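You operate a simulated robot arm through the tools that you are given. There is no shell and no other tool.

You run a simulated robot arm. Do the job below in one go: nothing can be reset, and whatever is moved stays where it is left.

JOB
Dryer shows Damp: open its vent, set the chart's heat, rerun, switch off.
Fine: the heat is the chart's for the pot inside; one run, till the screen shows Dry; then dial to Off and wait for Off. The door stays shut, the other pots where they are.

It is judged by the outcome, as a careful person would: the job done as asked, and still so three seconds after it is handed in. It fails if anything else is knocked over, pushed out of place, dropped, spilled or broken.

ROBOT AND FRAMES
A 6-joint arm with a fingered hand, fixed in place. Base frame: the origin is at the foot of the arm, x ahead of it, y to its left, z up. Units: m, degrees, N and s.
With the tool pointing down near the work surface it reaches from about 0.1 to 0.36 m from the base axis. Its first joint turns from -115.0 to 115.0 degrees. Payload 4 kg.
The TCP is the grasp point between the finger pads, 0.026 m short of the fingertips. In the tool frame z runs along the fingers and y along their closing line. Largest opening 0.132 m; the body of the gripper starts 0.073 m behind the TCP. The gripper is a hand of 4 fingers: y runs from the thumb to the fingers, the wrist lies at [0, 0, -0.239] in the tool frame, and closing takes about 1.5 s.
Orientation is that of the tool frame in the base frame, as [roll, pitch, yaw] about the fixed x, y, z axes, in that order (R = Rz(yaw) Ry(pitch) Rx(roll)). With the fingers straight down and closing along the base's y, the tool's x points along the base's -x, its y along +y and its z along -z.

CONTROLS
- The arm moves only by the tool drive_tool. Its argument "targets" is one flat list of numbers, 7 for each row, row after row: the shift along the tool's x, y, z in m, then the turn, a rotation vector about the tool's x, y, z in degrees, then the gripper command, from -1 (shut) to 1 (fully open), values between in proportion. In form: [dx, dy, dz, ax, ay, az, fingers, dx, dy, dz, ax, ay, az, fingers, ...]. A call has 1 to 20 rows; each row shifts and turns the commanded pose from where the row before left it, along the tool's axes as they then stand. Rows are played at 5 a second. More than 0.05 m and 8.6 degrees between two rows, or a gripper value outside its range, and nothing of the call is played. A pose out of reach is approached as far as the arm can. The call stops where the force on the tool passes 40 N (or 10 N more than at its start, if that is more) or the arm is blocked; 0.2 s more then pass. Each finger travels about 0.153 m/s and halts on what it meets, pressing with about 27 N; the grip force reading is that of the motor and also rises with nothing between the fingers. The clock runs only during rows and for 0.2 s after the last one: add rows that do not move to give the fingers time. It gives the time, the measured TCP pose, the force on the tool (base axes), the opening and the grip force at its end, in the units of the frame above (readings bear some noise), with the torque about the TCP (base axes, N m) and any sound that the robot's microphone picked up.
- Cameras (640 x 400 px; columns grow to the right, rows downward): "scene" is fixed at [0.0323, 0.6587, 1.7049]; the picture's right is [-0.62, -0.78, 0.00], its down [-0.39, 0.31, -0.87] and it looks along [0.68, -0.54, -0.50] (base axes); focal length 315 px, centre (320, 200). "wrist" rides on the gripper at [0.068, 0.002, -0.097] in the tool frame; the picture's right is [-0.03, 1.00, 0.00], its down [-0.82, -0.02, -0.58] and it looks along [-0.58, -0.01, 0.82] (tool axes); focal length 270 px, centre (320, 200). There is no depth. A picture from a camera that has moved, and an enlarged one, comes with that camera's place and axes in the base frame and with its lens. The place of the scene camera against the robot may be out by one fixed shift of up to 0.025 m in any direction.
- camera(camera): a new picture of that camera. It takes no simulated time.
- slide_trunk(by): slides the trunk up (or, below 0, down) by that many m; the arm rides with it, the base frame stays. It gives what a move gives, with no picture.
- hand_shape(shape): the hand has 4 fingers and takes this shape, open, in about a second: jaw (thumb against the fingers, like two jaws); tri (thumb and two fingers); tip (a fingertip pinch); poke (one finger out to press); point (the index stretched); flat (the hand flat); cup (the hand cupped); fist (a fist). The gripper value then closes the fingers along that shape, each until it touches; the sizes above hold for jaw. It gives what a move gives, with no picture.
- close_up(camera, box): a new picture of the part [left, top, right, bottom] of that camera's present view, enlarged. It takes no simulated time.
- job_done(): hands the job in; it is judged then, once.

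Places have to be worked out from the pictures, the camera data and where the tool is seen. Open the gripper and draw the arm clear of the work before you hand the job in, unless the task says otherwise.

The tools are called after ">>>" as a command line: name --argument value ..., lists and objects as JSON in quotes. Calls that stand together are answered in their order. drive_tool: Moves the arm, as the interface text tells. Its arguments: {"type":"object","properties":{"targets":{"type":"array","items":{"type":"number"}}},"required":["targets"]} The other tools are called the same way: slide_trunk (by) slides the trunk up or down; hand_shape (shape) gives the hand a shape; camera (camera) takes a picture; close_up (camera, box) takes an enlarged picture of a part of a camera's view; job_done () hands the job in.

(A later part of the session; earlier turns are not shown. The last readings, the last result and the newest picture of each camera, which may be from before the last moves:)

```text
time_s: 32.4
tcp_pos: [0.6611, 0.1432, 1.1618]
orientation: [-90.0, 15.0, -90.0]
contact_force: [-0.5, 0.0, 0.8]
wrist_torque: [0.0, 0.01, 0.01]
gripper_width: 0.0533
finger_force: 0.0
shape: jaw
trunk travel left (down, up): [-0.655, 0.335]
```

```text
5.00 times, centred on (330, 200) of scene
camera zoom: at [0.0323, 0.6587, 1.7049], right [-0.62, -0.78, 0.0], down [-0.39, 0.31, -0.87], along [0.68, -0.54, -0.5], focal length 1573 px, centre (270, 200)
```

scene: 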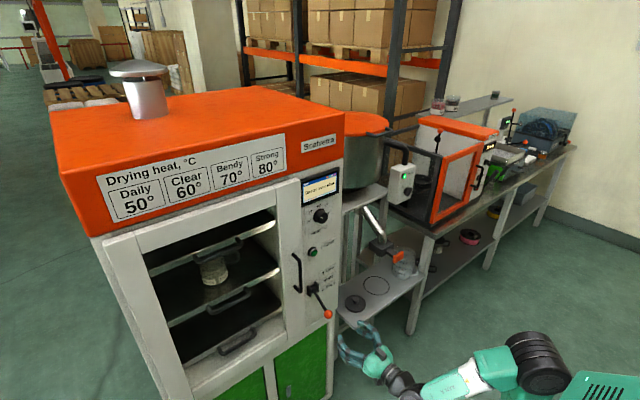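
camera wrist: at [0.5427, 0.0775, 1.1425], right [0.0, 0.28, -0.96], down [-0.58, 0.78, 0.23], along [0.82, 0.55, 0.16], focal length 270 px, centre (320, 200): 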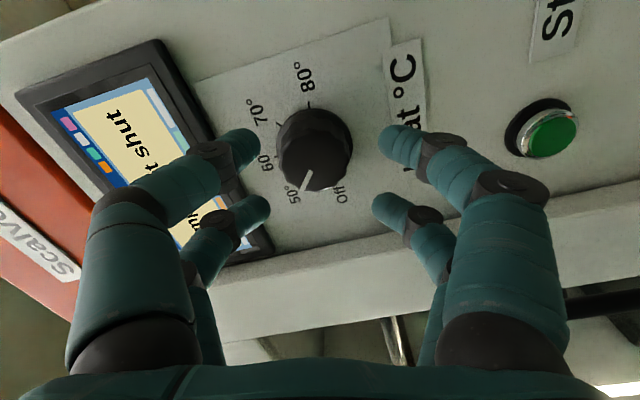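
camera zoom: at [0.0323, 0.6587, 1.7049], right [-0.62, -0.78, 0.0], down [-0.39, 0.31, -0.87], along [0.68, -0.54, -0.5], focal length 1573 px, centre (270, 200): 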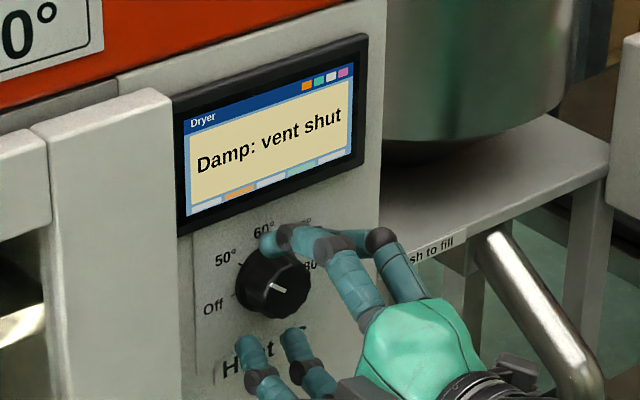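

The fingertips are now about level with the knob's front face, well centred. I'll go about 1.2 cm deeper, then close on the knob.

>>> drive_tool --targets '[0, 0, 0.004, 0, 0, 0, -0.2, 0, 0, 0.004, 0, 0, 0, -0.2, 0, 0, 0.004, 0, 0, 0, -0.2, 0, 0, 0, 0, 0, 0, -0.2]'

>>> close_up --camera "wrist" --box '[210, 90, 430, 250]'

>>> close_up --camera "scene" --box '[280, 160, 380, 240]'

```text
time_s: 33.4
tcp_pos: [0.6726, 0.142, 1.1626]
orientation: [-90.1, 15.1, -89.9]
contact_force: [-1.2, 0.1, 0.5]
wrist_torque: [0.01, 0.02, 0.01]
gripper_width: 0.0535
finger_force: 0.0
shape: jaw
trunk travel left (down, up): [-0.655, 0.335]
```

```text
2.50 times, centred on (320, 170) of wrist
camera zoom: at [0.5748, 0.0772, 1.1432], right [0.0, 0.28, -0.96], down [-0.58, 0.78, 0.23], along [0.82, 0.55, 0.16], focal length 676 px, centre (320, 275)
```

zoom: 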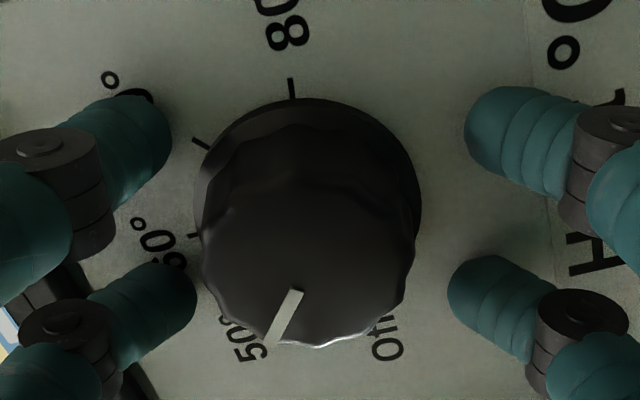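

```text
5.00 times, centred on (330, 200) of scene
camera zoom: at [0.0323, 0.6587, 1.7049], right [-0.62, -0.78, 0.0], down [-0.39, 0.31, -0.87], along [0.68, -0.54, -0.5], focal length 1573 px, centre (270, 200)
```

zoom: 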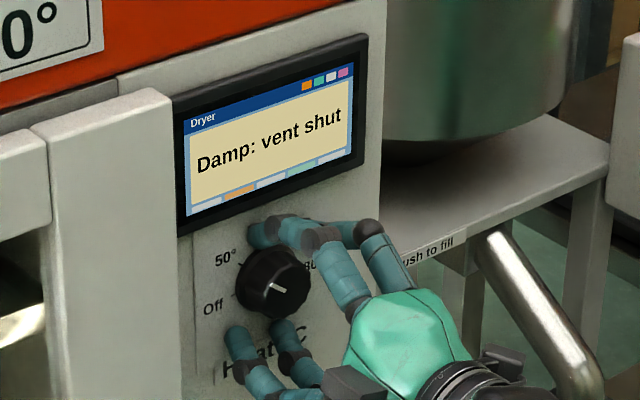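

The tips now overlap the knob by about 14 mm and sit just short of the panel. I'll back off 2 mm for clearance and close on the knob.

>>> drive_tool --targets '[0, 0, -0.002, 0, 0, 0, -0.3, 0, 0, 0, 0, 0, 0, -0.45, 0, 0, 0, 0, 0, 0, -0.6, 0, 0, 0, 0, 0, 0, -0.8, 0, 0, 0, 0, 0, 0, -1, 0, 0, 0, 0, 0, 0, -1]'

>>> close_up --camera "wrist" --box '[210, 90, 430, 250]'

>>> close_up --camera "scene" --box '[280, 160, 380, 240]'

```text
time_s: 34.8
tcp_pos: [0.6716, 0.1427, 1.1621]
orientation: [-90.0, 15.0, -90.0]
contact_force: [3.4, 0.3, 0.6]
wrist_torque: [-0.03, 0.11, 0.05]
gripper_width: 0.0173
finger_force: 27.1
shape: jaw
trunk travel left (down, up): [-0.655, 0.335]
```

```text
2.50 times, centred on (320, 170) of wrist
camera zoom: at [0.5735, 0.0777, 1.1429], right [0.0, 0.28, -0.96], down [-0.58, 0.78, 0.23], along [0.82, 0.55, 0.16], focal length 676 px, centre (320, 275)
```

zoom: 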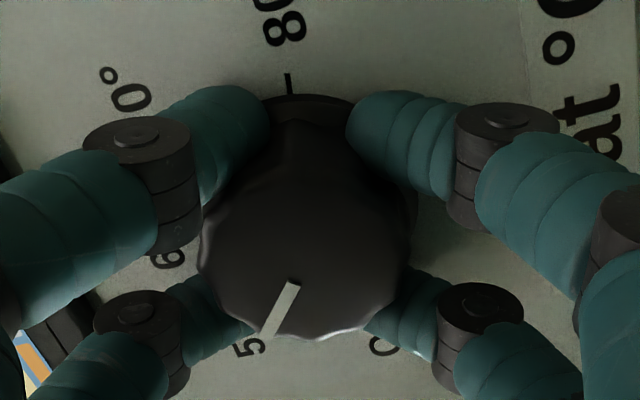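

```text
5.00 times, centred on (330, 200) of scene
camera zoom: at [0.0323, 0.6587, 1.7049], right [-0.62, -0.78, 0.0], down [-0.39, 0.31, -0.87], along [0.68, -0.54, -0.5], focal length 1573 px, centre (270, 200)
```

zoom: 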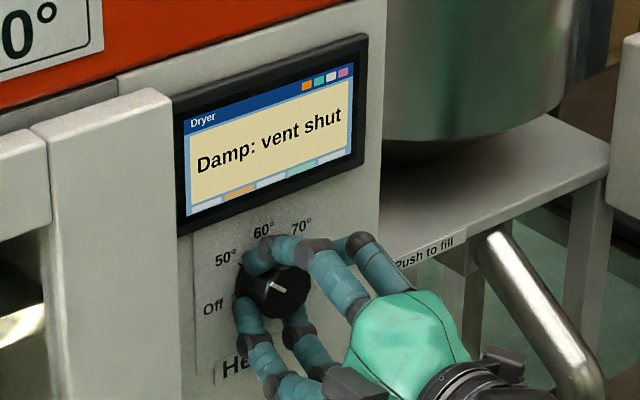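

The four fingertips hold the knob firmly. I'll turn it clockwise by 40° first and check that the pointer follows.

>>> drive_tool --targets '[0, 0, 0, 0, 0, 8, -1, 0, 0, 0, 0, 0, 8, -1, 0, 0, 0, 0, 0, 8, -1, 0, 0, 0, 0, 0, 8, -1, 0, 0, 0, 0, 0, 8, -1, 0, 0, 0, 0, 0, 0, -1]'

>>> close_up --camera "wrist" --box '[210, 90, 430, 250]'

>>> close_up --camera "scene" --box '[280, 160, 380, 240]'

```text
time_s: 36.2
tcp_pos: [0.6706, 0.1447, 1.1636]
orientation: [-89.9, 55.0, -89.8]
contact_force: [10.6, 11.4, 9.3]
wrist_torque: [0.0, -0.02, 0.37]
gripper_width: 0.0165
finger_force: 27.5
shape: jaw
trunk travel left (down, up): [-0.655, 0.335]
```

```text
2.50 times, centred on (320, 170) of wrist
camera zoom: at [0.5734, 0.1068, 1.1064], right [0.0, 0.83, -0.55], down [-0.58, 0.45, 0.68], along [0.82, 0.32, 0.48], focal length 676 px, centre (320, 275)
```

zoom: 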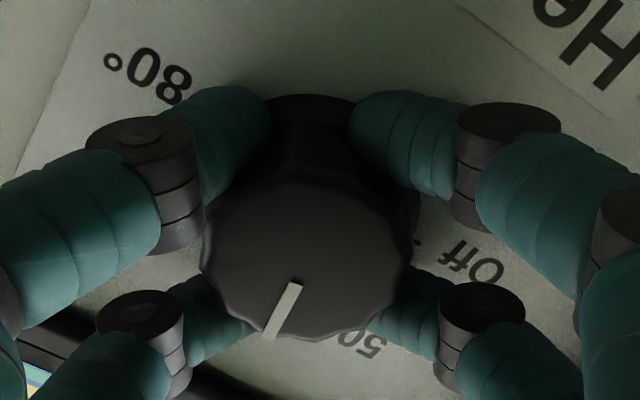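

```text
5.00 times, centred on (330, 200) of scene
camera zoom: at [0.0323, 0.6587, 1.7049], right [-0.62, -0.78, 0.0], down [-0.39, 0.31, -0.87], along [0.68, -0.54, -0.5], focal length 1573 px, centre (270, 200)
```

zoom: 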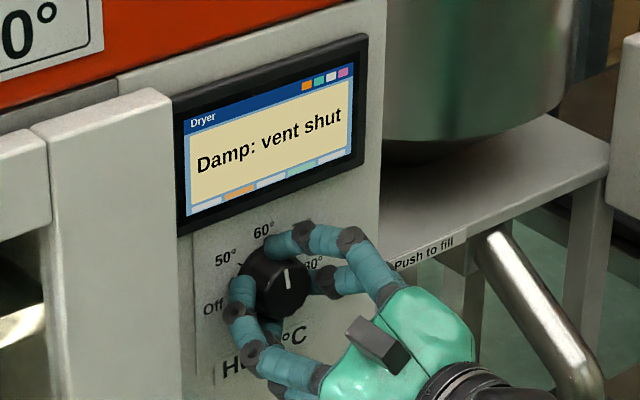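

The pointer follows the hand. A side force of about 15 N says the knob's true axis is about 1.5 mm toward +y/+z, so I'll correct that and continue 55° more.

>>> drive_tool --targets '[-0.0015, 0.0004, 0.001, 0, 0, 0, -1, 0, 0, 0, 0, 0, 7.857, -1, 0, 0, 0, 0, 0, 7.857, -1, 0, 0, 0, 0, 0, 7.857, -1, 0, 0, 0, 0, 0, 7.857, -1, 0, 0, 0, 0, 0, 7.857, -1, 0, 0, 0, 0, 0, 7.857, -1, 0, 0, 0, 0, 0, 7.857, -1, 0, 0, 0, 0, 0, 0, -1]'

>>> close_up --camera "wrist" --box '[210, 90, 430, 250]'

>>> close_up --camera "scene" --box '[280, 160, 380, 240]'

```text
time_s: 38.2
tcp_pos: [0.6708, 0.1439, 1.1639]
orientation: [89.3, 69.9, 89.3]
contact_force: [5.1, 6.9, 18.5]
wrist_torque: [0.0, -0.43, 0.56]
gripper_width: 0.0162
finger_force: 27.1
shape: jaw
trunk travel left (down, up): [-0.655, 0.335]
```

```text
2.50 times, centred on (320, 170) of wrist
camera zoom: at [0.5735, 0.1698, 1.1017], right [0.0, 0.93, 0.37], down [-0.58, -0.3, 0.76], along [0.81, -0.21, 0.54], focal length 676 px, centre (320, 275)
```

zoom: 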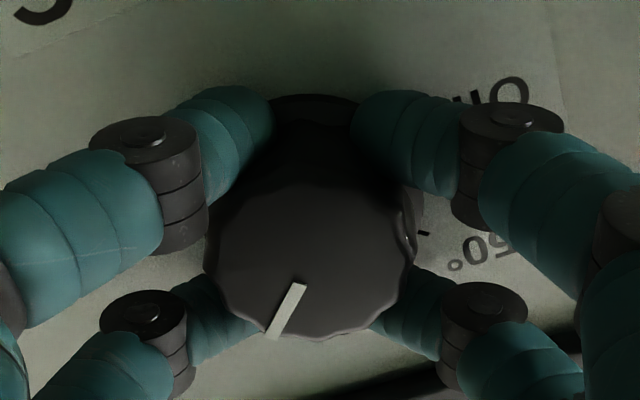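

```text
5.00 times, centred on (330, 200) of scene
camera zoom: at [0.0323, 0.6587, 1.7049], right [-0.62, -0.78, 0.0], down [-0.39, 0.31, -0.87], along [0.68, -0.54, -0.5], focal length 1573 px, centre (270, 200)
```

zoom: 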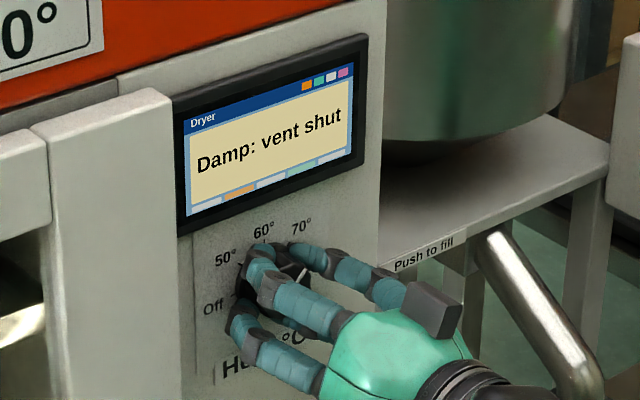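

The pointer is near 70° and tracking. There's still about 18 N pushing up, so I'll nudge 1.5 mm that way and turn the remaining 55°.

>>> drive_tool --targets '[-0.0012, 0.001, 0, 0, 0, 0, -1, 0, 0, 0, 0, 0, 7.857, -1, 0, 0, 0, 0, 0, 7.857, -1, 0, 0, 0, 0, 0, 7.857, -1, 0, 0, 0, 0, 0, 7.857, -1, 0, 0, 0, 0, 0, 7.857, -1, 0, 0, 0, 0, 0, 7.857, -1, 0, 0, 0, 0, 0, 7.857, -1, 0, 0, 0, 0, 0, 0, -1]'

>>> close_up --camera "wrist" --box '[210, 90, 430, 250]'

>>> close_up --camera "scene" --box '[280, 160, 380, 240]'

```text
time_s: 40.2
tcp_pos: [0.6707, 0.1421, 1.1661]
orientation: [89.9, 14.8, 89.9]
contact_force: [7.4, -3.7, 15.7]
wrist_torque: [-0.35, -0.36, -0.03]
gripper_width: 0.0153
finger_force: 26.9
shape: jaw
trunk travel left (down, up): [-0.655, 0.335]
```

```text
2.50 times, centred on (320, 170) of wrist
camera zoom: at [0.5737, 0.2095, 1.15], right [0.0, 0.23, 0.97], down [-0.58, -0.79, 0.19], along [0.82, -0.56, 0.13], focal length 676 px, centre (320, 275)
```

zoom: 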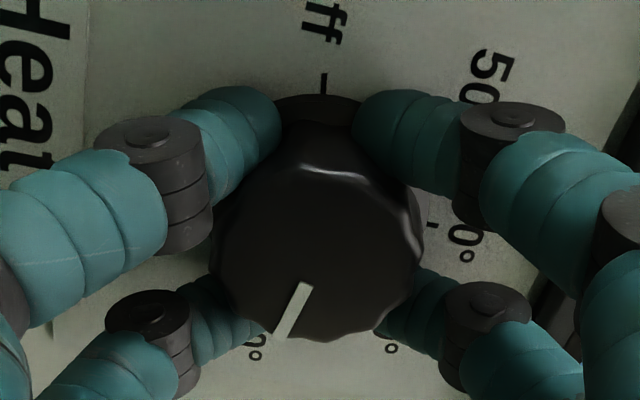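

```text
5.00 times, centred on (330, 200) of scene
camera zoom: at [0.0323, 0.6587, 1.7049], right [-0.62, -0.78, 0.0], down [-0.39, 0.31, -0.87], along [0.68, -0.54, -0.5], focal length 1573 px, centre (270, 200)
```

zoom: 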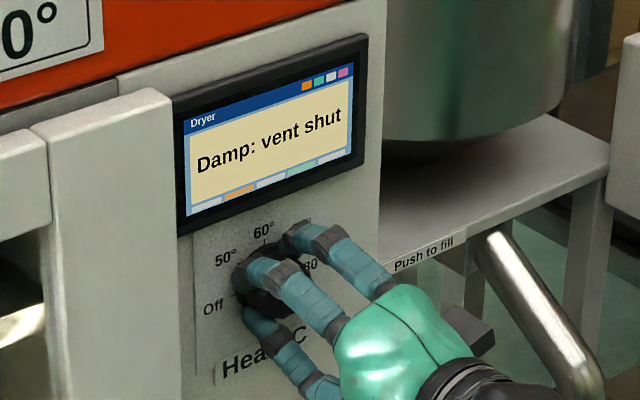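

The pointer now seems to be at the 80° mark. I'll release, back off straight and check.

>>> drive_tool --targets '[0, 0, 0, 0, 0, 0, -0.5, 0, 0, 0, 0, 0, 0, -0.2, 0, 0, 0, 0, 0, 0, -0.2, 0, 0, -0.02, 0, 0, 0, -0.2, 0, 0, -0.04, 0, 0, 0, -0.2, 0, 0, -0.04, 0, 0, 0, -0.2, 0, 0, 0, 0, 0, 0, -0.2]'

>>> close_up --camera "wrist" --box '[210, 30, 430, 190]'

>>> close_up --camera "scene" --box '[295, 170, 345, 235]'

```text
time_s: 41.8
tcp_pos: [0.5717, 0.1438, 1.1652]
orientation: [89.9, 14.9, 90.0]
contact_force: [0.2, 0.1, 0.6]
wrist_torque: [0.0, 0.01, 0.0]
gripper_width: 0.0524
finger_force: 0.1
shape: jaw
trunk travel left (down, up): [-0.655, 0.335]
```

```text
2.50 times, centred on (320, 110) of wrist
camera zoom: at [0.4744, 0.212, 1.1496], right [0.0, 0.23, 0.97], down [-0.58, -0.79, 0.19], along [0.82, -0.56, 0.13], focal length 676 px, centre (320, 425)
```

zoom: 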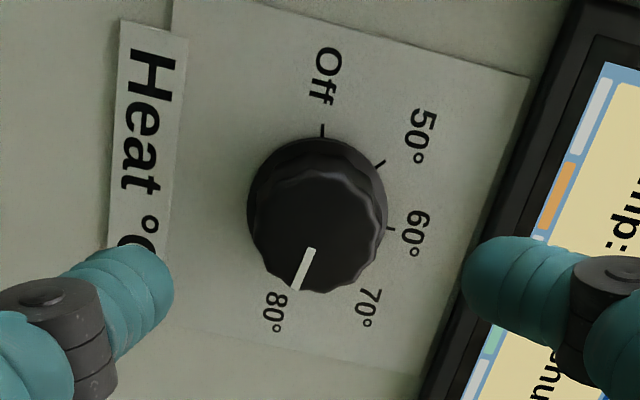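

```text
6.15 times, centred on (320, 202) of scene
camera zoom: at [0.0323, 0.6587, 1.7049], right [-0.62, -0.78, 0.0], down [-0.39, 0.31, -0.87], along [0.68, -0.54, -0.5], focal length 1936 px, centre (320, 185)
```

zoom: 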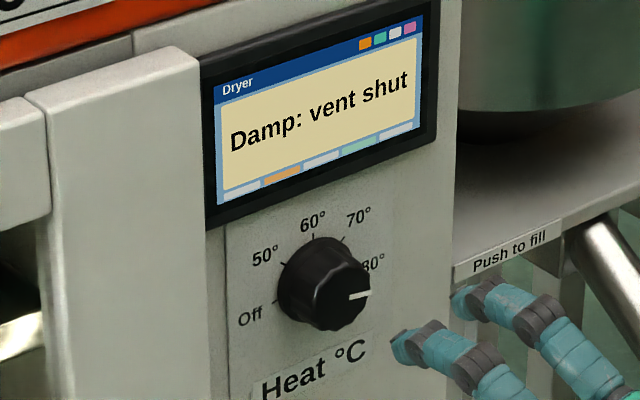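

The dial is on 80°. Now for the Start button: I'll back off a little more, turn the wrist back to 0° and take the poke shape to see where its fingertip sits.

>>> drive_tool --targets '[0, 0, -0.04, 0, 0, 0, -0.2, 0, 0, -0.03, 0, 0, 0, -0.2, 0, 0, 0, 0, 0, -8.333, -0.2, 0, 0, 0, 0, 0, -8.333, -0.2, 0, 0, 0, 0, 0, -8.333, -0.2, 0, 0, 0, 0, 0, -8.333, -0.2, 0, 0, 0, 0, 0, -8.333, -0.2, 0, 0, 0, 0, 0, -8.333, -0.2, 0, 0, 0, 0, 0, -8.333, -0.2, 0, 0, 0, 0, 0, -8.333, -0.2, 0, 0, 0, 0, 0, -8.333, -0.2, 0, 0, 0, 0, 0, 0, -0.2]'

>>> hand_shape --shape "poke"

>>> slide_trunk --by -0.125

>>> camera --camera "wrist"

>>> close_up --camera "scene" --box '[280, 180, 440, 320]'

```text
time_s: 44.4
tcp_pos: [0.5016, 0.1442, 1.1647]
orientation: [0.9, 90.0, 0.7]
contact_force: [0.1, 0.2, 1.0]
wrist_torque: [0.0, 0.05, 0.0]
gripper_width: 0.0524
finger_force: 0.1
shape: jaw
trunk travel left (down, up): [-0.655, 0.335]
```

```text
time_s: 45.3
tcp_pos: [0.5017, 0.1435, 1.164]
orientation: [-75.0, 89.9, -75.0]
contact_force: [-0.6, -0.8, 0.6]
wrist_torque: [0.03, 0.0, 0.01]
gripper_width: 0.0
finger_force: 0.0
shape: poke
trunk travel left (down, up): [-0.655, 0.335]
```

```text
time_s: 46.8
tcp_pos: [0.5021, 0.1442, 1.0388]
orientation: [102.7, 89.8, 102.7]
contact_force: [0.0, -0.3, -0.1]
wrist_torque: [-0.02, 0.02, 0.0]
gripper_width: 0.0001
finger_force: 0.0
shape: poke
trunk travel left (down, up): [-0.53, 0.46]
```

```text
taken
camera wrist: at [0.4043, 0.1465, 0.9718], right [0.0, 1.0, 0.03], down [-0.58, -0.02, 0.82], along [0.82, -0.02, 0.58], focal length 270 px, centre (320, 200)
```

wrist: 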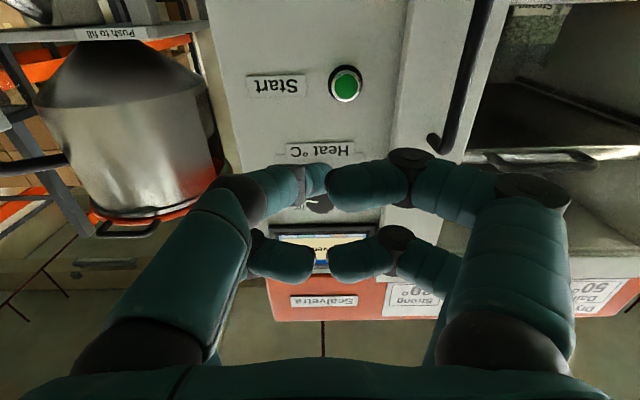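

```text
2.86 times, centred on (360, 250) of scene
camera zoom: at [0.0323, 0.6587, 1.7049], right [-0.62, -0.78, 0.0], down [-0.39, 0.31, -0.87], along [0.68, -0.54, -0.5], focal length 899 px, centre (206, 57)
```

zoom: 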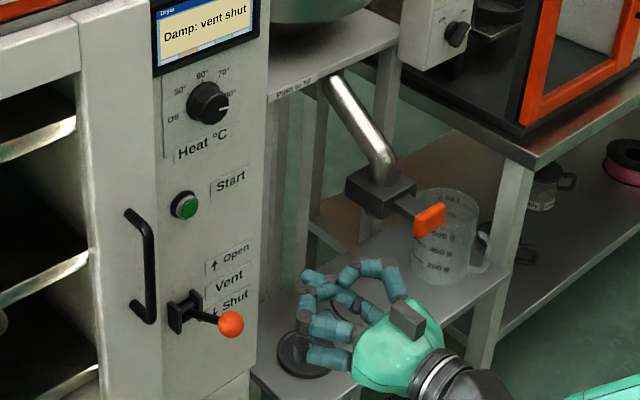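

The poke shape's extended finger is partly hidden here, so I'll zoom in on it.

>>> close_up --camera "wrist" --box '[210, 120, 430, 290]'

>>> close_up --camera "scene" --box '[345, 240, 400, 285]'

```text
2.35 times, centred on (320, 205) of wrist
camera zoom: at [0.4043, 0.1465, 0.9718], right [0.0, 1.0, 0.03], down [-0.58, -0.02, 0.82], along [0.82, -0.02, 0.58], focal length 636 px, centre (320, 188)
```

zoom: 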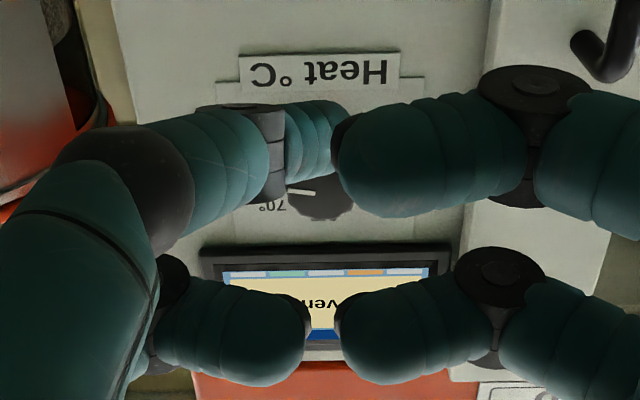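

```text
8.89 times, centred on (372, 262) of scene
camera zoom: at [0.0323, 0.6587, 1.7049], right [-0.62, -0.78, 0.0], down [-0.39, 0.31, -0.87], along [0.68, -0.54, -0.5], focal length 2796 px, centre (-147, -356)
```

zoom: 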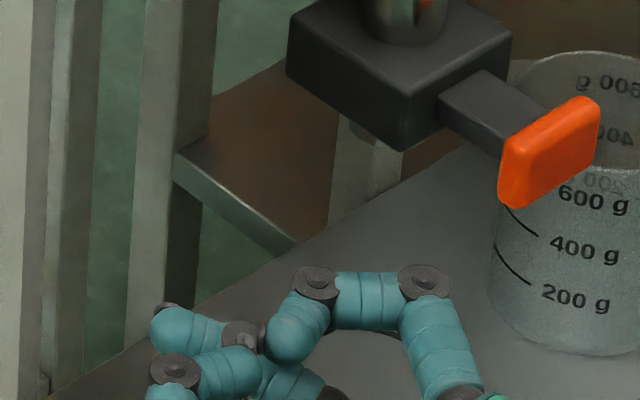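

Here the extended tip is hidden behind the others. I'll try the "point" shape instead and see whether its fingertip is easier to locate.

>>> hand_shape --shape "point"

>>> camera --camera "wrist"

>>> close_up --camera "scene" --box '[320, 220, 440, 320]'

```text
time_s: 47.7
tcp_pos: [0.503, 0.1437, 1.0395]
orientation: [105.1, 89.9, 105.1]
contact_force: [0.6, -0.2, 0.4]
wrist_torque: [0.0, 0.03, -0.03]
gripper_width: 0.0
finger_force: 0.1
shape: point
trunk travel left (down, up): [-0.53, 0.46]
```

```text
taken
camera wrist: at [0.4043, 0.1465, 0.9717], right [0.0, 1.0, 0.03], down [-0.58, -0.02, 0.82], along [0.82, -0.02, 0.58], focal length 270 px, centre (320, 200)
```

wrist: 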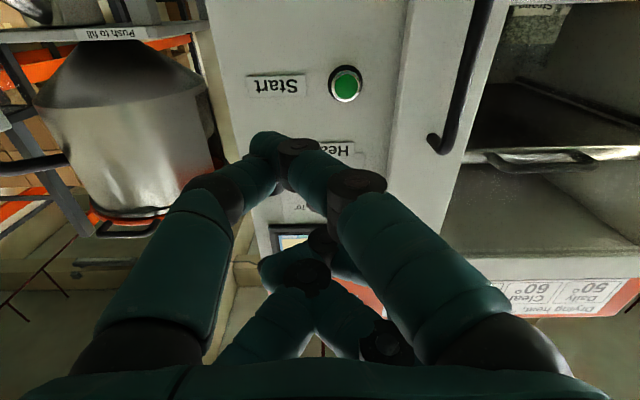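

```text
4.00 times, centred on (380, 270) of scene
camera zoom: at [0.0323, 0.6587, 1.7049], right [-0.62, -0.78, 0.0], down [-0.39, 0.31, -0.87], along [0.68, -0.54, -0.5], focal length 1258 px, centre (80, -80)
```

zoom: 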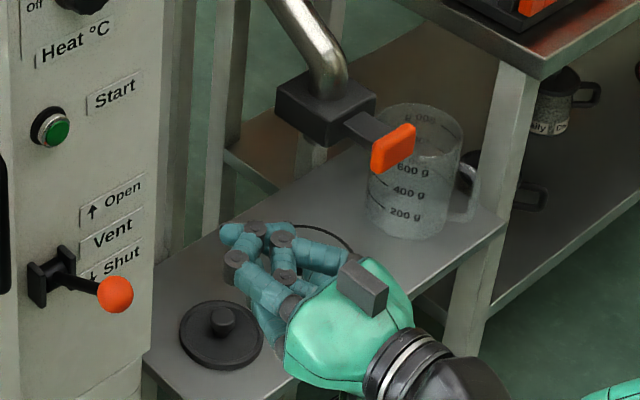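

Neither shape shows a clear single tip, so I'll use the closed jaw, whose geometry I know (tip pairs at tool x ≈ ±0.017). Pressing with the lower pair on the button at about (0.690, 0.172, 1.032) means TCP y = 0.172, z = 1.049; I'll set up at a distance first.

>>> hand_shape --shape "jaw"

>>> drive_tool --targets '[-0.01, 0.028, 0, 0, 0, 0, -0.5, 0, 0, 0.03, 0, 0, 0, -1, 0, 0, 0.03, 0, 0, 0, -1, 0, 0, 0.03, 0, 0, 0, -1, 0, 0, 0.03, 0, 0, 0, -1, 0, 0, 0.02, 0, 0, 0, -1, 0, 0, 0, 0, 0, 0, -1, 0, 0, 0, 0, 0, 0, -1]'

>>> camera --camera "wrist"

>>> close_up --camera "scene" --box '[280, 200, 400, 300]'

```text
time_s: 48.6
tcp_pos: [0.5035, 0.1441, 1.0404]
orientation: [105.0, 89.9, 105.1]
contact_force: [0.4, 0.2, 0.2]
wrist_torque: [0.01, 0.0, 0.0]
gripper_width: 0.1318
finger_force: 0.0
shape: jaw
trunk travel left (down, up): [-0.53, 0.46]
```

```text
time_s: 50.4
tcp_pos: [0.6409, 0.172, 1.0505]
orientation: [100.8, 90.0, 100.9]
contact_force: [-0.1, -0.4, 0.0]
wrist_torque: [-0.03, 0.01, 0.03]
gripper_width: 0.0001
finger_force: 26.9
shape: jaw
trunk travel left (down, up): [-0.53, 0.46]
```

```text
taken
camera wrist: at [0.544, 0.1743, 0.9821], right [0.0, 1.0, 0.03], down [-0.58, -0.02, 0.82], along [0.82, -0.02, 0.58], focal length 270 px, centre (320, 200)
```

wrist: 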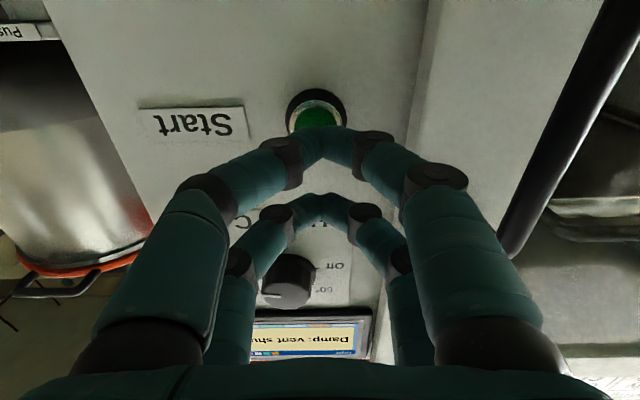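

```text
4.00 times, centred on (340, 250) of scene
camera zoom: at [0.0323, 0.6587, 1.7049], right [-0.62, -0.78, 0.0], down [-0.39, 0.31, -0.87], along [0.68, -0.54, -0.5], focal length 1258 px, centre (240, 0)
```

zoom: 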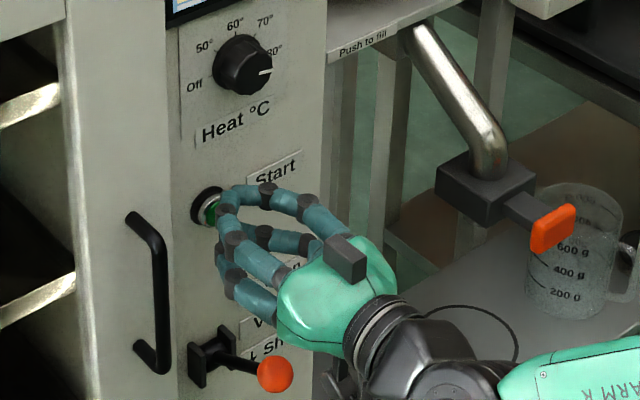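

The lower tip pair lines up with the button (centre about z 1.030). I'll drop 2 mm and close in to just short of the button.

>>> drive_tool --targets '[0.002, 0, 0.008, 0, 0, 0, -1, 0, 0, 0.007, 0, 0, 0, -1, 0, 0, 0, 0, 0, 0, -1]'

>>> close_up --camera "wrist" --box '[240, 70, 400, 190]'

>>> close_up --camera "scene" --box '[290, 170, 370, 290]'

```text
time_s: 51.2
tcp_pos: [0.6557, 0.172, 1.0466]
orientation: [120.2, 89.9, 120.3]
contact_force: [0.2, -0.2, -0.1]
wrist_torque: [0.03, 0.01, -0.01]
gripper_width: 0.0
finger_force: 27.2
shape: jaw
trunk travel left (down, up): [-0.53, 0.46]
```

```text
3.33 times, centred on (320, 130) of wrist
camera zoom: at [0.5592, 0.1744, 0.9793], right [0.0, 1.0, 0.03], down [-0.58, -0.02, 0.82], along [0.82, -0.02, 0.58], focal length 901 px, centre (320, 433)
```

zoom: 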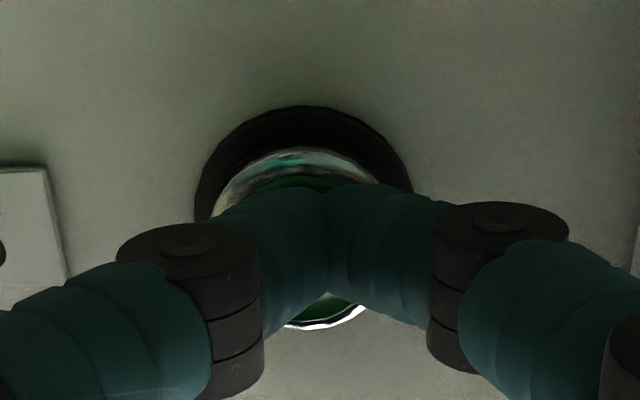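

```text
3.33 times, centred on (330, 230) of scene
camera zoom: at [0.0323, 0.6587, 1.7049], right [-0.62, -0.78, 0.0], down [-0.39, 0.31, -0.87], along [0.68, -0.54, -0.5], focal length 1049 px, centre (287, 100)
```

zoom: 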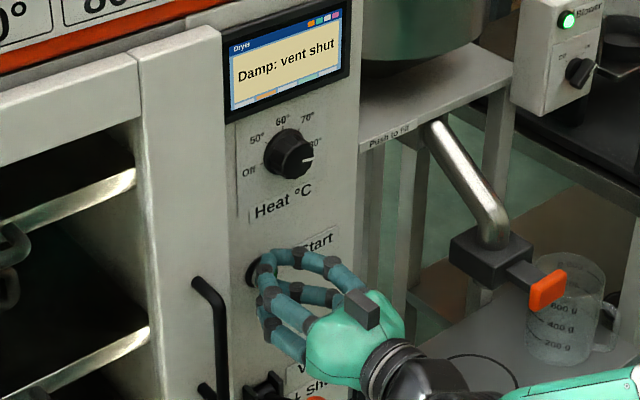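

Alignment is good apart from about 2 mm in y. I'll correct that and press in small steps, watching the force and screen.

>>> drive_tool --targets '[0, -0.002, 0.003, 0, 0, 0, -1, 0, 0, 0.003, 0, 0, 0, -1]'

>>> close_up --camera "scene" --box '[290, 170, 370, 290]'

```text
time_s: 51.8
tcp_pos: [0.6617, 0.1697, 1.0473]
orientation: [126.6, 89.9, 126.6]
contact_force: [-13.9, 0.4, -4.2]
wrist_torque: [-0.05, 0.32, 0.0]
gripper_width: 0.0002
finger_force: 27.3
shape: jaw
trunk travel left (down, up): [-0.53, 0.46]
heard: click
```

```text
3.33 times, centred on (330, 230) of scene
camera zoom: at [0.0323, 0.6587, 1.7049], right [-0.62, -0.78, 0.0], down [-0.39, 0.31, -0.87], along [0.68, -0.54, -0.5], focal length 1049 px, centre (287, 100)
```

zoom: 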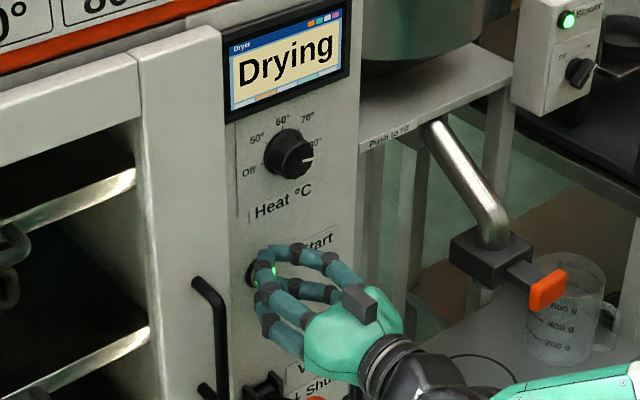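

A click was heard and the screen shows "Drying". I'll back straight off, then wait well clear while preparing for the dial.

>>> drive_tool --targets '[0, 0, -0.04, 0, 0, 0, -1, 0, 0, -0.04, 0, 0, 0, -1, 0, 0, -0.04, 0, 0, 0, -1, 0, 0, -0.03, 0, 0, 0, -0.5, 0, 0, 0, 0, 0, 0, 0]'

>>> slide_trunk --by 0.115

>>> close_up --camera "scene" --box '[280, 160, 380, 340]'

```text
time_s: 53.0
tcp_pos: [0.5123, 0.1662, 1.051]
orientation: [89.6, 89.8, 89.6]
contact_force: [-1.0, 0.3, -0.8]
wrist_torque: [0.01, 0.0, 0.01]
gripper_width: 0.0654
finger_force: 0.1
shape: jaw
trunk travel left (down, up): [-0.53, 0.46]
```

```text
time_s: 54.5
tcp_pos: [0.514, 0.167, 1.1652]
orientation: [108.3, 89.9, 108.2]
contact_force: [-0.2, -0.3, -0.9]
wrist_torque: [0.01, 0.02, 0.03]
gripper_width: 0.0652
finger_force: 0.0
shape: jaw
trunk travel left (down, up): [-0.645, 0.345]
```

```text
2.22 times, centred on (330, 250) of scene
camera zoom: at [0.0323, 0.6587, 1.7049], right [-0.62, -0.78, 0.0], down [-0.39, 0.31, -0.87], along [0.68, -0.54, -0.5], focal length 699 px, centre (298, 89)
```

zoom: 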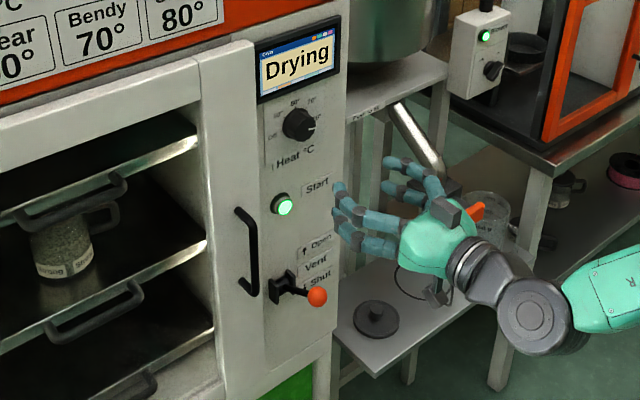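

The run is in progress. While it runs I'll line up with the knob (y 0.143, z 1.167) and pre-rotate the wrist +100°, staying clear of the panel.

>>> drive_tool --targets '[-0.0015, -0.0238, 0, 0, 0, 0, 0, 0, 0, 0, 0, 0, 8.333, 0, 0, 0, 0, 0, 0, 8.333, 0, 0, 0, 0, 0, 0, 8.333, 0, 0, 0, 0, 0, 0, 8.333, 0, 0, 0, 0, 0, 0, 8.333, 0, 0, 0, 0, 0, 0, 8.333, 0, 0, 0, 0, 0, 0, 8.333, 0, 0, 0, 0, 0, 0, 8.333, 0, 0, 0, 0, 0, 0, 8.333, 0, 0, 0, 0, 0, 0, 8.333, 0, 0, 0, 0, 0, 0, 8.333, 0, 0, 0, 0, 0, 0, 8.333, 0, 0, 0, 0, 0, 0, 0, 0, 0, 0, 0, 0, 0, 0, 0]'

>>> close_up --camera "scene" --box '[280, 160, 380, 340]'

>>> camera --camera "wrist"

```text
time_s: 57.7
tcp_pos: [0.5146, 0.1421, 1.167]
orientation: [90.0, -10.2, 89.9]
contact_force: [0.3, -0.2, -0.4]
wrist_torque: [0.02, 0.02, -0.02]
gripper_width: 0.0656
finger_force: 0.1
shape: jaw
trunk travel left (down, up): [-0.645, 0.345]
```

```text
2.22 times, centred on (330, 250) of scene
camera zoom: at [0.0323, 0.6587, 1.7049], right [-0.62, -0.78, 0.0], down [-0.39, 0.31, -0.87], along [0.68, -0.54, -0.5], focal length 699 px, centre (298, 89)
```

zoom: 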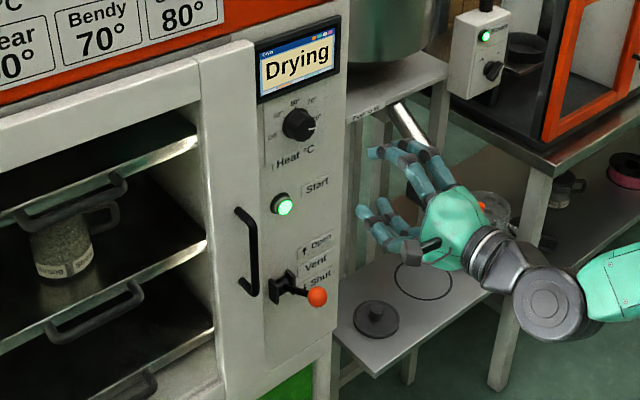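

```text
taken
camera wrist: at [0.4159, 0.2104, 1.1809], right [0.0, -0.2, 0.98], down [-0.58, -0.8, -0.16], along [0.82, -0.57, -0.12], focal length 270 px, centre (320, 200)
```

wrist: 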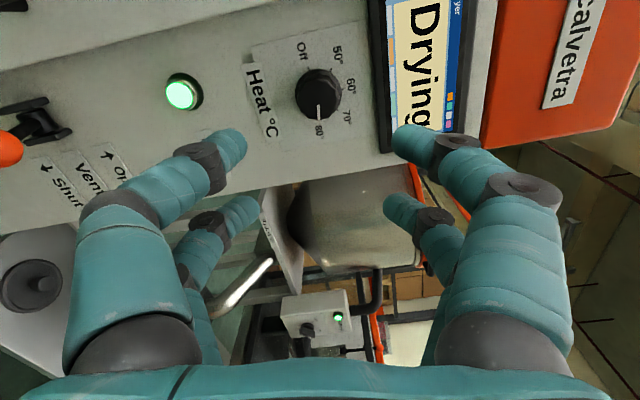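

The rotation is reached and it's still "Drying". I'll wait without moving and keep checking the screen.

>>> drive_tool --targets '[0, 0, 0, 0, 0, 0, 0, 0, 0, 0, 0, 0, 0, 0, 0, 0, 0, 0, 0, 0, 0, 0, 0, 0, 0, 0, 0, 0, 0, 0, 0, 0, 0, 0, 0, 0, 0, 0, 0, 0, 0, 0, 0, 0, 0, 0, 0, 0, 0, 0, 0, 0, 0, 0, 0, 0, 0, 0, 0, 0, 0, 0, 0, 0, 0, 0, 0, 0, 0, 0, 0, 0, 0, 0, 0, 0, 0, 0, 0, 0, 0, 0, 0, 0, 0, 0, 0, 0, 0, 0, 0, 0, 0, 0, 0, 0, 0, 0, 0, 0, 0, 0, 0, 0, 0]'

>>> close_up --camera "scene" --box '[295, 170, 345, 235]'

```text
time_s: 60.9
tcp_pos: [0.5129, 0.1423, 1.1667]
orientation: [90.0, -10.1, 90.0]
contact_force: [-0.5, 0.5, -0.8]
wrist_torque: [-0.05, 0.0, 0.0]
gripper_width: 0.0657
finger_force: 0.0
shape: jaw
trunk travel left (down, up): [-0.645, 0.345]
```

```text
6.15 times, centred on (320, 202) of scene
camera zoom: at [0.0323, 0.6587, 1.7049], right [-0.62, -0.78, 0.0], down [-0.39, 0.31, -0.87], along [0.68, -0.54, -0.5], focal length 1936 px, centre (320, 185)
```

zoom: 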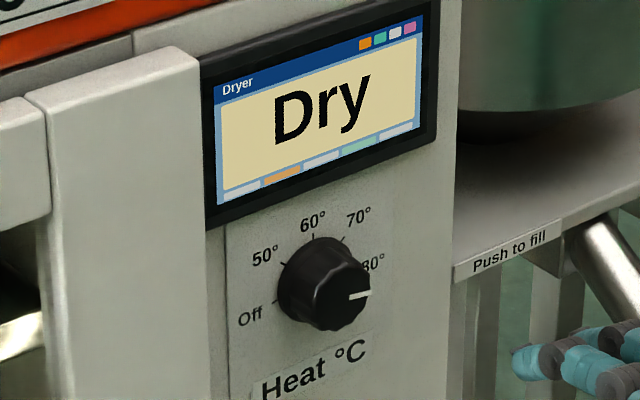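

The screen shows "Dry". Now I'll approach the knob again, with the opening narrowed, to just in front of it.

>>> drive_tool --targets '[0, 0, 0.03, 0, 0, 0, -0.2, 0, 0, 0.035, 0, 0, 0, -0.2, 0, 0, 0.035, 0, 0, 0, -0.2, 0, 0, 0.03, 0, 0, 0, -0.2, 0, 0, 0.015, 0, 0, 0, -0.2, 0, 0, 0, 0, 0, 0, -0.2]'

>>> close_up --camera "wrist" --box '[210, 90, 430, 250]'

>>> close_up --camera "scene" --box '[280, 160, 380, 240]'

```text
time_s: 62.3
tcp_pos: [0.6588, 0.1427, 1.1661]
orientation: [90.0, -10.0, 90.0]
contact_force: [-0.6, -0.2, 0.3]
wrist_torque: [0.01, 0.01, -0.02]
gripper_width: 0.053
finger_force: 0.2
shape: jaw
trunk travel left (down, up): [-0.645, 0.345]
```

```text
2.50 times, centred on (320, 170) of wrist
camera zoom: at [0.5607, 0.2105, 1.1807], right [0.0, -0.2, 0.98], down [-0.58, -0.8, -0.16], along [0.82, -0.57, -0.12], focal length 676 px, centre (320, 275)
```

zoom: 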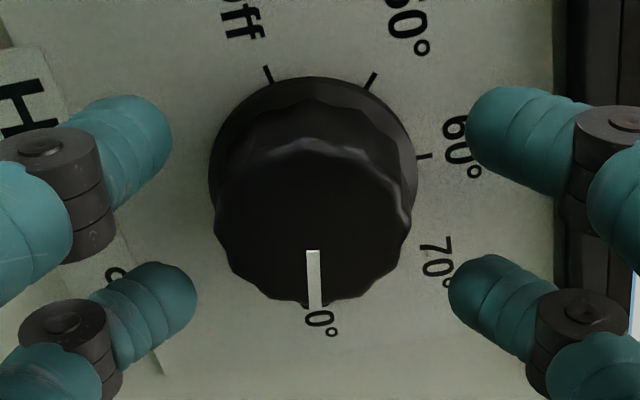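

```text
5.00 times, centred on (330, 200) of scene
camera zoom: at [0.0323, 0.6587, 1.7049], right [-0.62, -0.78, 0.0], down [-0.39, 0.31, -0.87], along [0.68, -0.54, -0.5], focal length 1573 px, centre (270, 200)
```

zoom: 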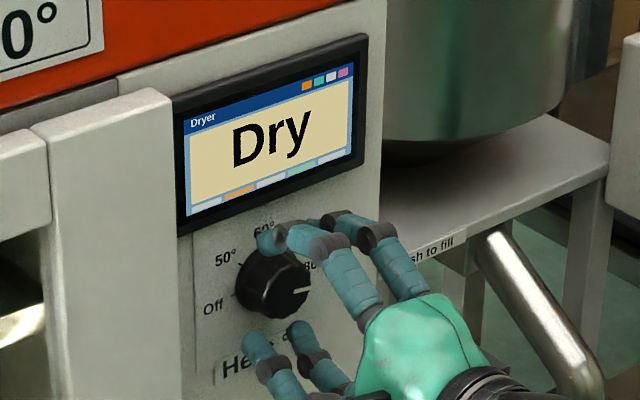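

The knob is centred on the tool axis. I'll advance 12 mm and close on it.

>>> drive_tool --targets '[0, 0, 0.004, 0, 0, 0, -0.2, 0, 0, 0.004, 0, 0, 0, -0.2, 0, 0, 0.004, 0, 0, 0, -0.2, 0, 0, 0, 0, 0, 0, -0.4, 0, 0, 0, 0, 0, 0, -0.6, 0, 0, 0, 0, 0, 0, -0.8, 0, 0, 0, 0, 0, 0, -1, 0, 0, 0, 0, 0, 0, -1]'

>>> close_up --camera "wrist" --box '[210, 90, 430, 250]'

```text
time_s: 64.1
tcp_pos: [0.6712, 0.1428, 1.1661]
orientation: [90.0, -10.0, 90.0]
contact_force: [2.7, -0.9, -1.0]
wrist_torque: [-0.21, -0.13, 0.09]
gripper_width: 0.0142
finger_force: 26.8
shape: jaw
trunk travel left (down, up): [-0.645, 0.345]
```

```text
2.50 times, centred on (320, 170) of wrist
camera zoom: at [0.5727, 0.2105, 1.1801], right [0.0, -0.2, 0.98], down [-0.58, -0.8, -0.16], along [0.82, -0.57, -0.12], focal length 676 px, centre (320, 275)
```

zoom: 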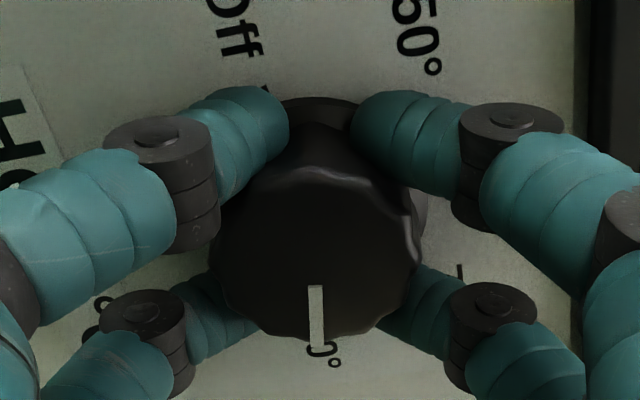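

The grip is firm with little side force. I'll turn counter-clockwise by 100° first and check.

>>> drive_tool --targets '[0, 0, 0, 0, 0, -8.333, -1, 0, 0, 0, 0, 0, -8.333, -1, 0, 0, 0, 0, 0, -8.333, -1, 0, 0, 0, 0, 0, -8.333, -1, 0, 0, 0, 0, 0, -8.333, -1, 0, 0, 0, 0, 0, -8.333, -1, 0, 0, 0, 0, 0, -8.333, -1, 0, 0, 0, 0, 0, -8.333, -1, 0, 0, 0, 0, 0, -8.333, -1, 0, 0, 0, 0, 0, -8.333, -1, 0, 0, 0, 0, 0, -8.333, -1, 0, 0, 0, 0, 0, -8.333, -1, 0, 0, 0, 0, 0, 0, -1]'

>>> close_up --camera "wrist" --box '[210, 90, 430, 250]'

>>> close_up --camera "scene" --box '[280, 160, 380, 240]'

```text
time_s: 66.9
tcp_pos: [0.6714, 0.1433, 1.1645]
orientation: [-160.5, 89.7, -160.6]
contact_force: [-10.0, 1.6, -15.7]
wrist_torque: [0.01, 0.48, 0.22]
gripper_width: 0.014
finger_force: 27.4
shape: jaw
trunk travel left (down, up): [-0.645, 0.345]
```

```text
2.50 times, centred on (320, 170) of wrist
camera zoom: at [0.5727, 0.1459, 1.097], right [0.0, 1.0, 0.02], down [-0.57, -0.02, 0.82], along [0.82, -0.01, 0.57], focal length 676 px, centre (320, 275)
```

zoom: 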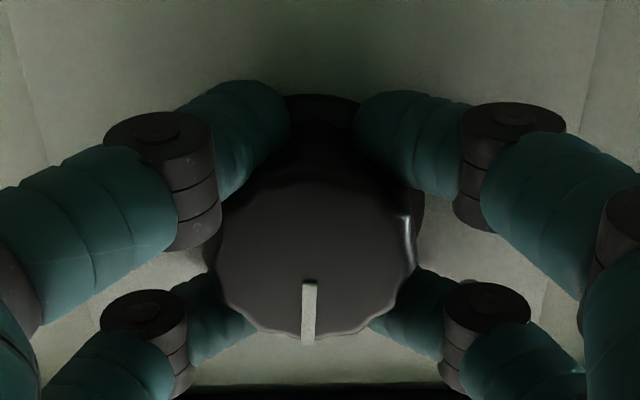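

```text
5.00 times, centred on (330, 200) of scene
camera zoom: at [0.0323, 0.6587, 1.7049], right [-0.62, -0.78, 0.0], down [-0.39, 0.31, -0.87], along [0.68, -0.54, -0.5], focal length 1573 px, centre (270, 200)
```

zoom: 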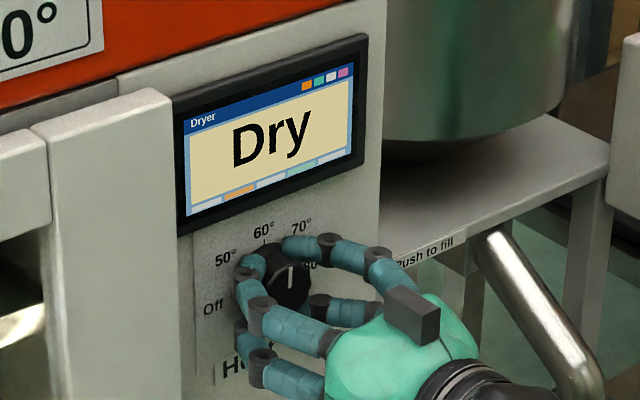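

The pointer is at 60°. I'll relieve the downward side force by 1.5 mm and turn the remaining 100° to Off.

>>> drive_tool --targets '[0.0015, 0, -0.0005, 0, 0, 0, -1, 0, 0, 0, 0, 0, -8.333, -1, 0, 0, 0, 0, 0, -8.333, -1, 0, 0, 0, 0, 0, -8.333, -1, 0, 0, 0, 0, 0, -8.333, -1, 0, 0, 0, 0, 0, -8.333, -1, 0, 0, 0, 0, 0, -8.333, -1, 0, 0, 0, 0, 0, -8.333, -1, 0, 0, 0, 0, 0, -8.333, -1, 0, 0, 0, 0, 0, -8.333, -1, 0, 0, 0, 0, 0, -8.333, -1, 0, 0, 0, 0, 0, -8.333, -1, 0, 0, 0, 0, 0, -8.333, -1, 0, 0, 0, 0, 0, 0, -1]'

>>> close_up --camera "wrist" --box '[210, 90, 430, 250]'

>>> close_up --camera "scene" --box '[280, 160, 380, 240]'

```text
time_s: 69.9
tcp_pos: [0.6704, 0.1415, 1.1645]
orientation: [-90.0, -9.9, -90.1]
contact_force: [-0.7, -7.0, -10.9]
wrist_torque: [-0.09, 0.5, -0.33]
gripper_width: 0.0132
finger_force: 27.0
shape: jaw
trunk travel left (down, up): [-0.645, 0.345]
```

```text
2.50 times, centred on (320, 170) of wrist
camera zoom: at [0.5729, 0.0747, 1.1748], right [0.0, -0.15, -0.99], down [-0.58, 0.81, -0.12], along [0.82, 0.57, -0.09], focal length 676 px, centre (320, 275)
```

zoom: 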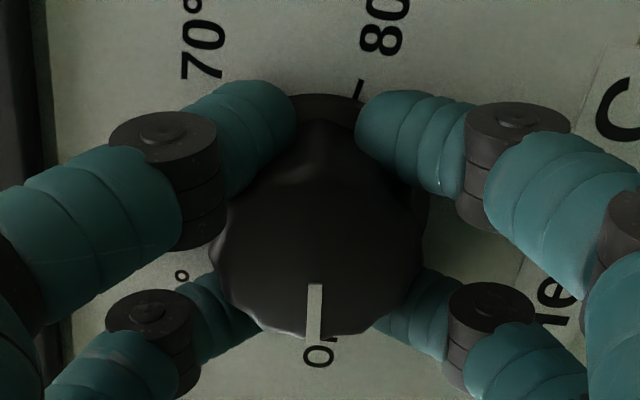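

```text
5.00 times, centred on (330, 200) of scene
camera zoom: at [0.0323, 0.6587, 1.7049], right [-0.62, -0.78, 0.0], down [-0.39, 0.31, -0.87], along [0.68, -0.54, -0.5], focal length 1573 px, centre (270, 200)
```

zoom: 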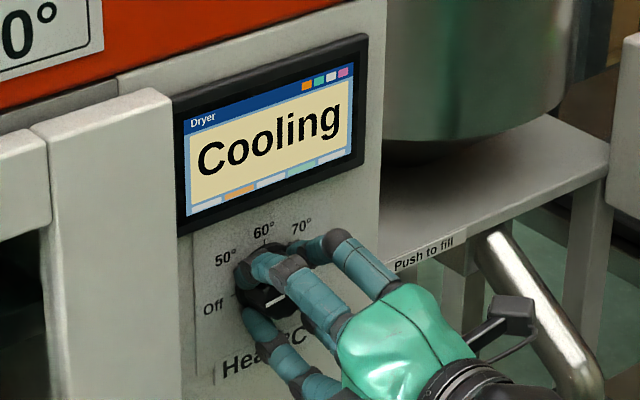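

The dial is at Off and the screen shows "Cooling". I'll release, back straight off and check the dial.

>>> drive_tool --targets '[0, 0, 0, 0, 0, 0, -0.5, 0, 0, 0, 0, 0, 0, -0.2, 0, 0, 0, 0, 0, 0, -0.2, 0, 0, -0.02, 0, 0, 0, -0.2, 0, 0, -0.04, 0, 0, 0, -0.2, 0, 0, -0.04, 0, 0, 0, -0.2, 0, 0, -0.04, 0, 0, 0, -0.2, 0, 0, -0.03, 0, 0, 0, 0, 0, 0, 0, 0, 0, 0, 0]'

>>> close_up --camera "scene" --box '[295, 170, 345, 235]'

>>> close_up --camera "wrist" --box '[240, 40, 400, 160]'

```text
time_s: 71.9
tcp_pos: [0.501, 0.1418, 1.1667]
orientation: [-90.0, -9.9, -90.0]
contact_force: [-0.4, -0.3, 0.2]
wrist_torque: [-0.01, 0.03, 0.01]
gripper_width: 0.0654
finger_force: 0.1
shape: jaw
trunk travel left (down, up): [-0.645, 0.345]
```

```text
6.15 times, centred on (320, 202) of scene
camera zoom: at [0.0323, 0.6587, 1.7049], right [-0.62, -0.78, 0.0], down [-0.39, 0.31, -0.87], along [0.68, -0.54, -0.5], focal length 1936 px, centre (320, 185)
```

zoom: 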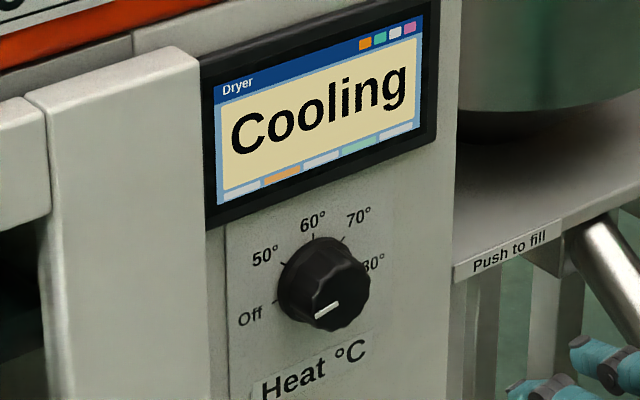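

```text
3.33 times, centred on (320, 100) of wrist
camera zoom: at [0.4039, 0.0744, 1.1767], right [0.0, -0.15, -0.99], down [-0.58, 0.81, -0.12], along [0.82, 0.57, -0.08], focal length 901 px, centre (320, 533)
```

zoom: 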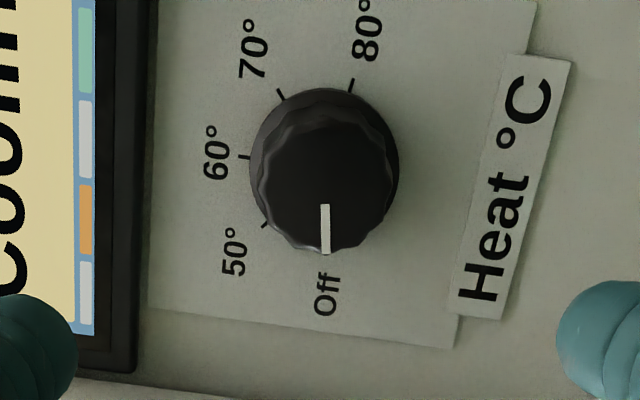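

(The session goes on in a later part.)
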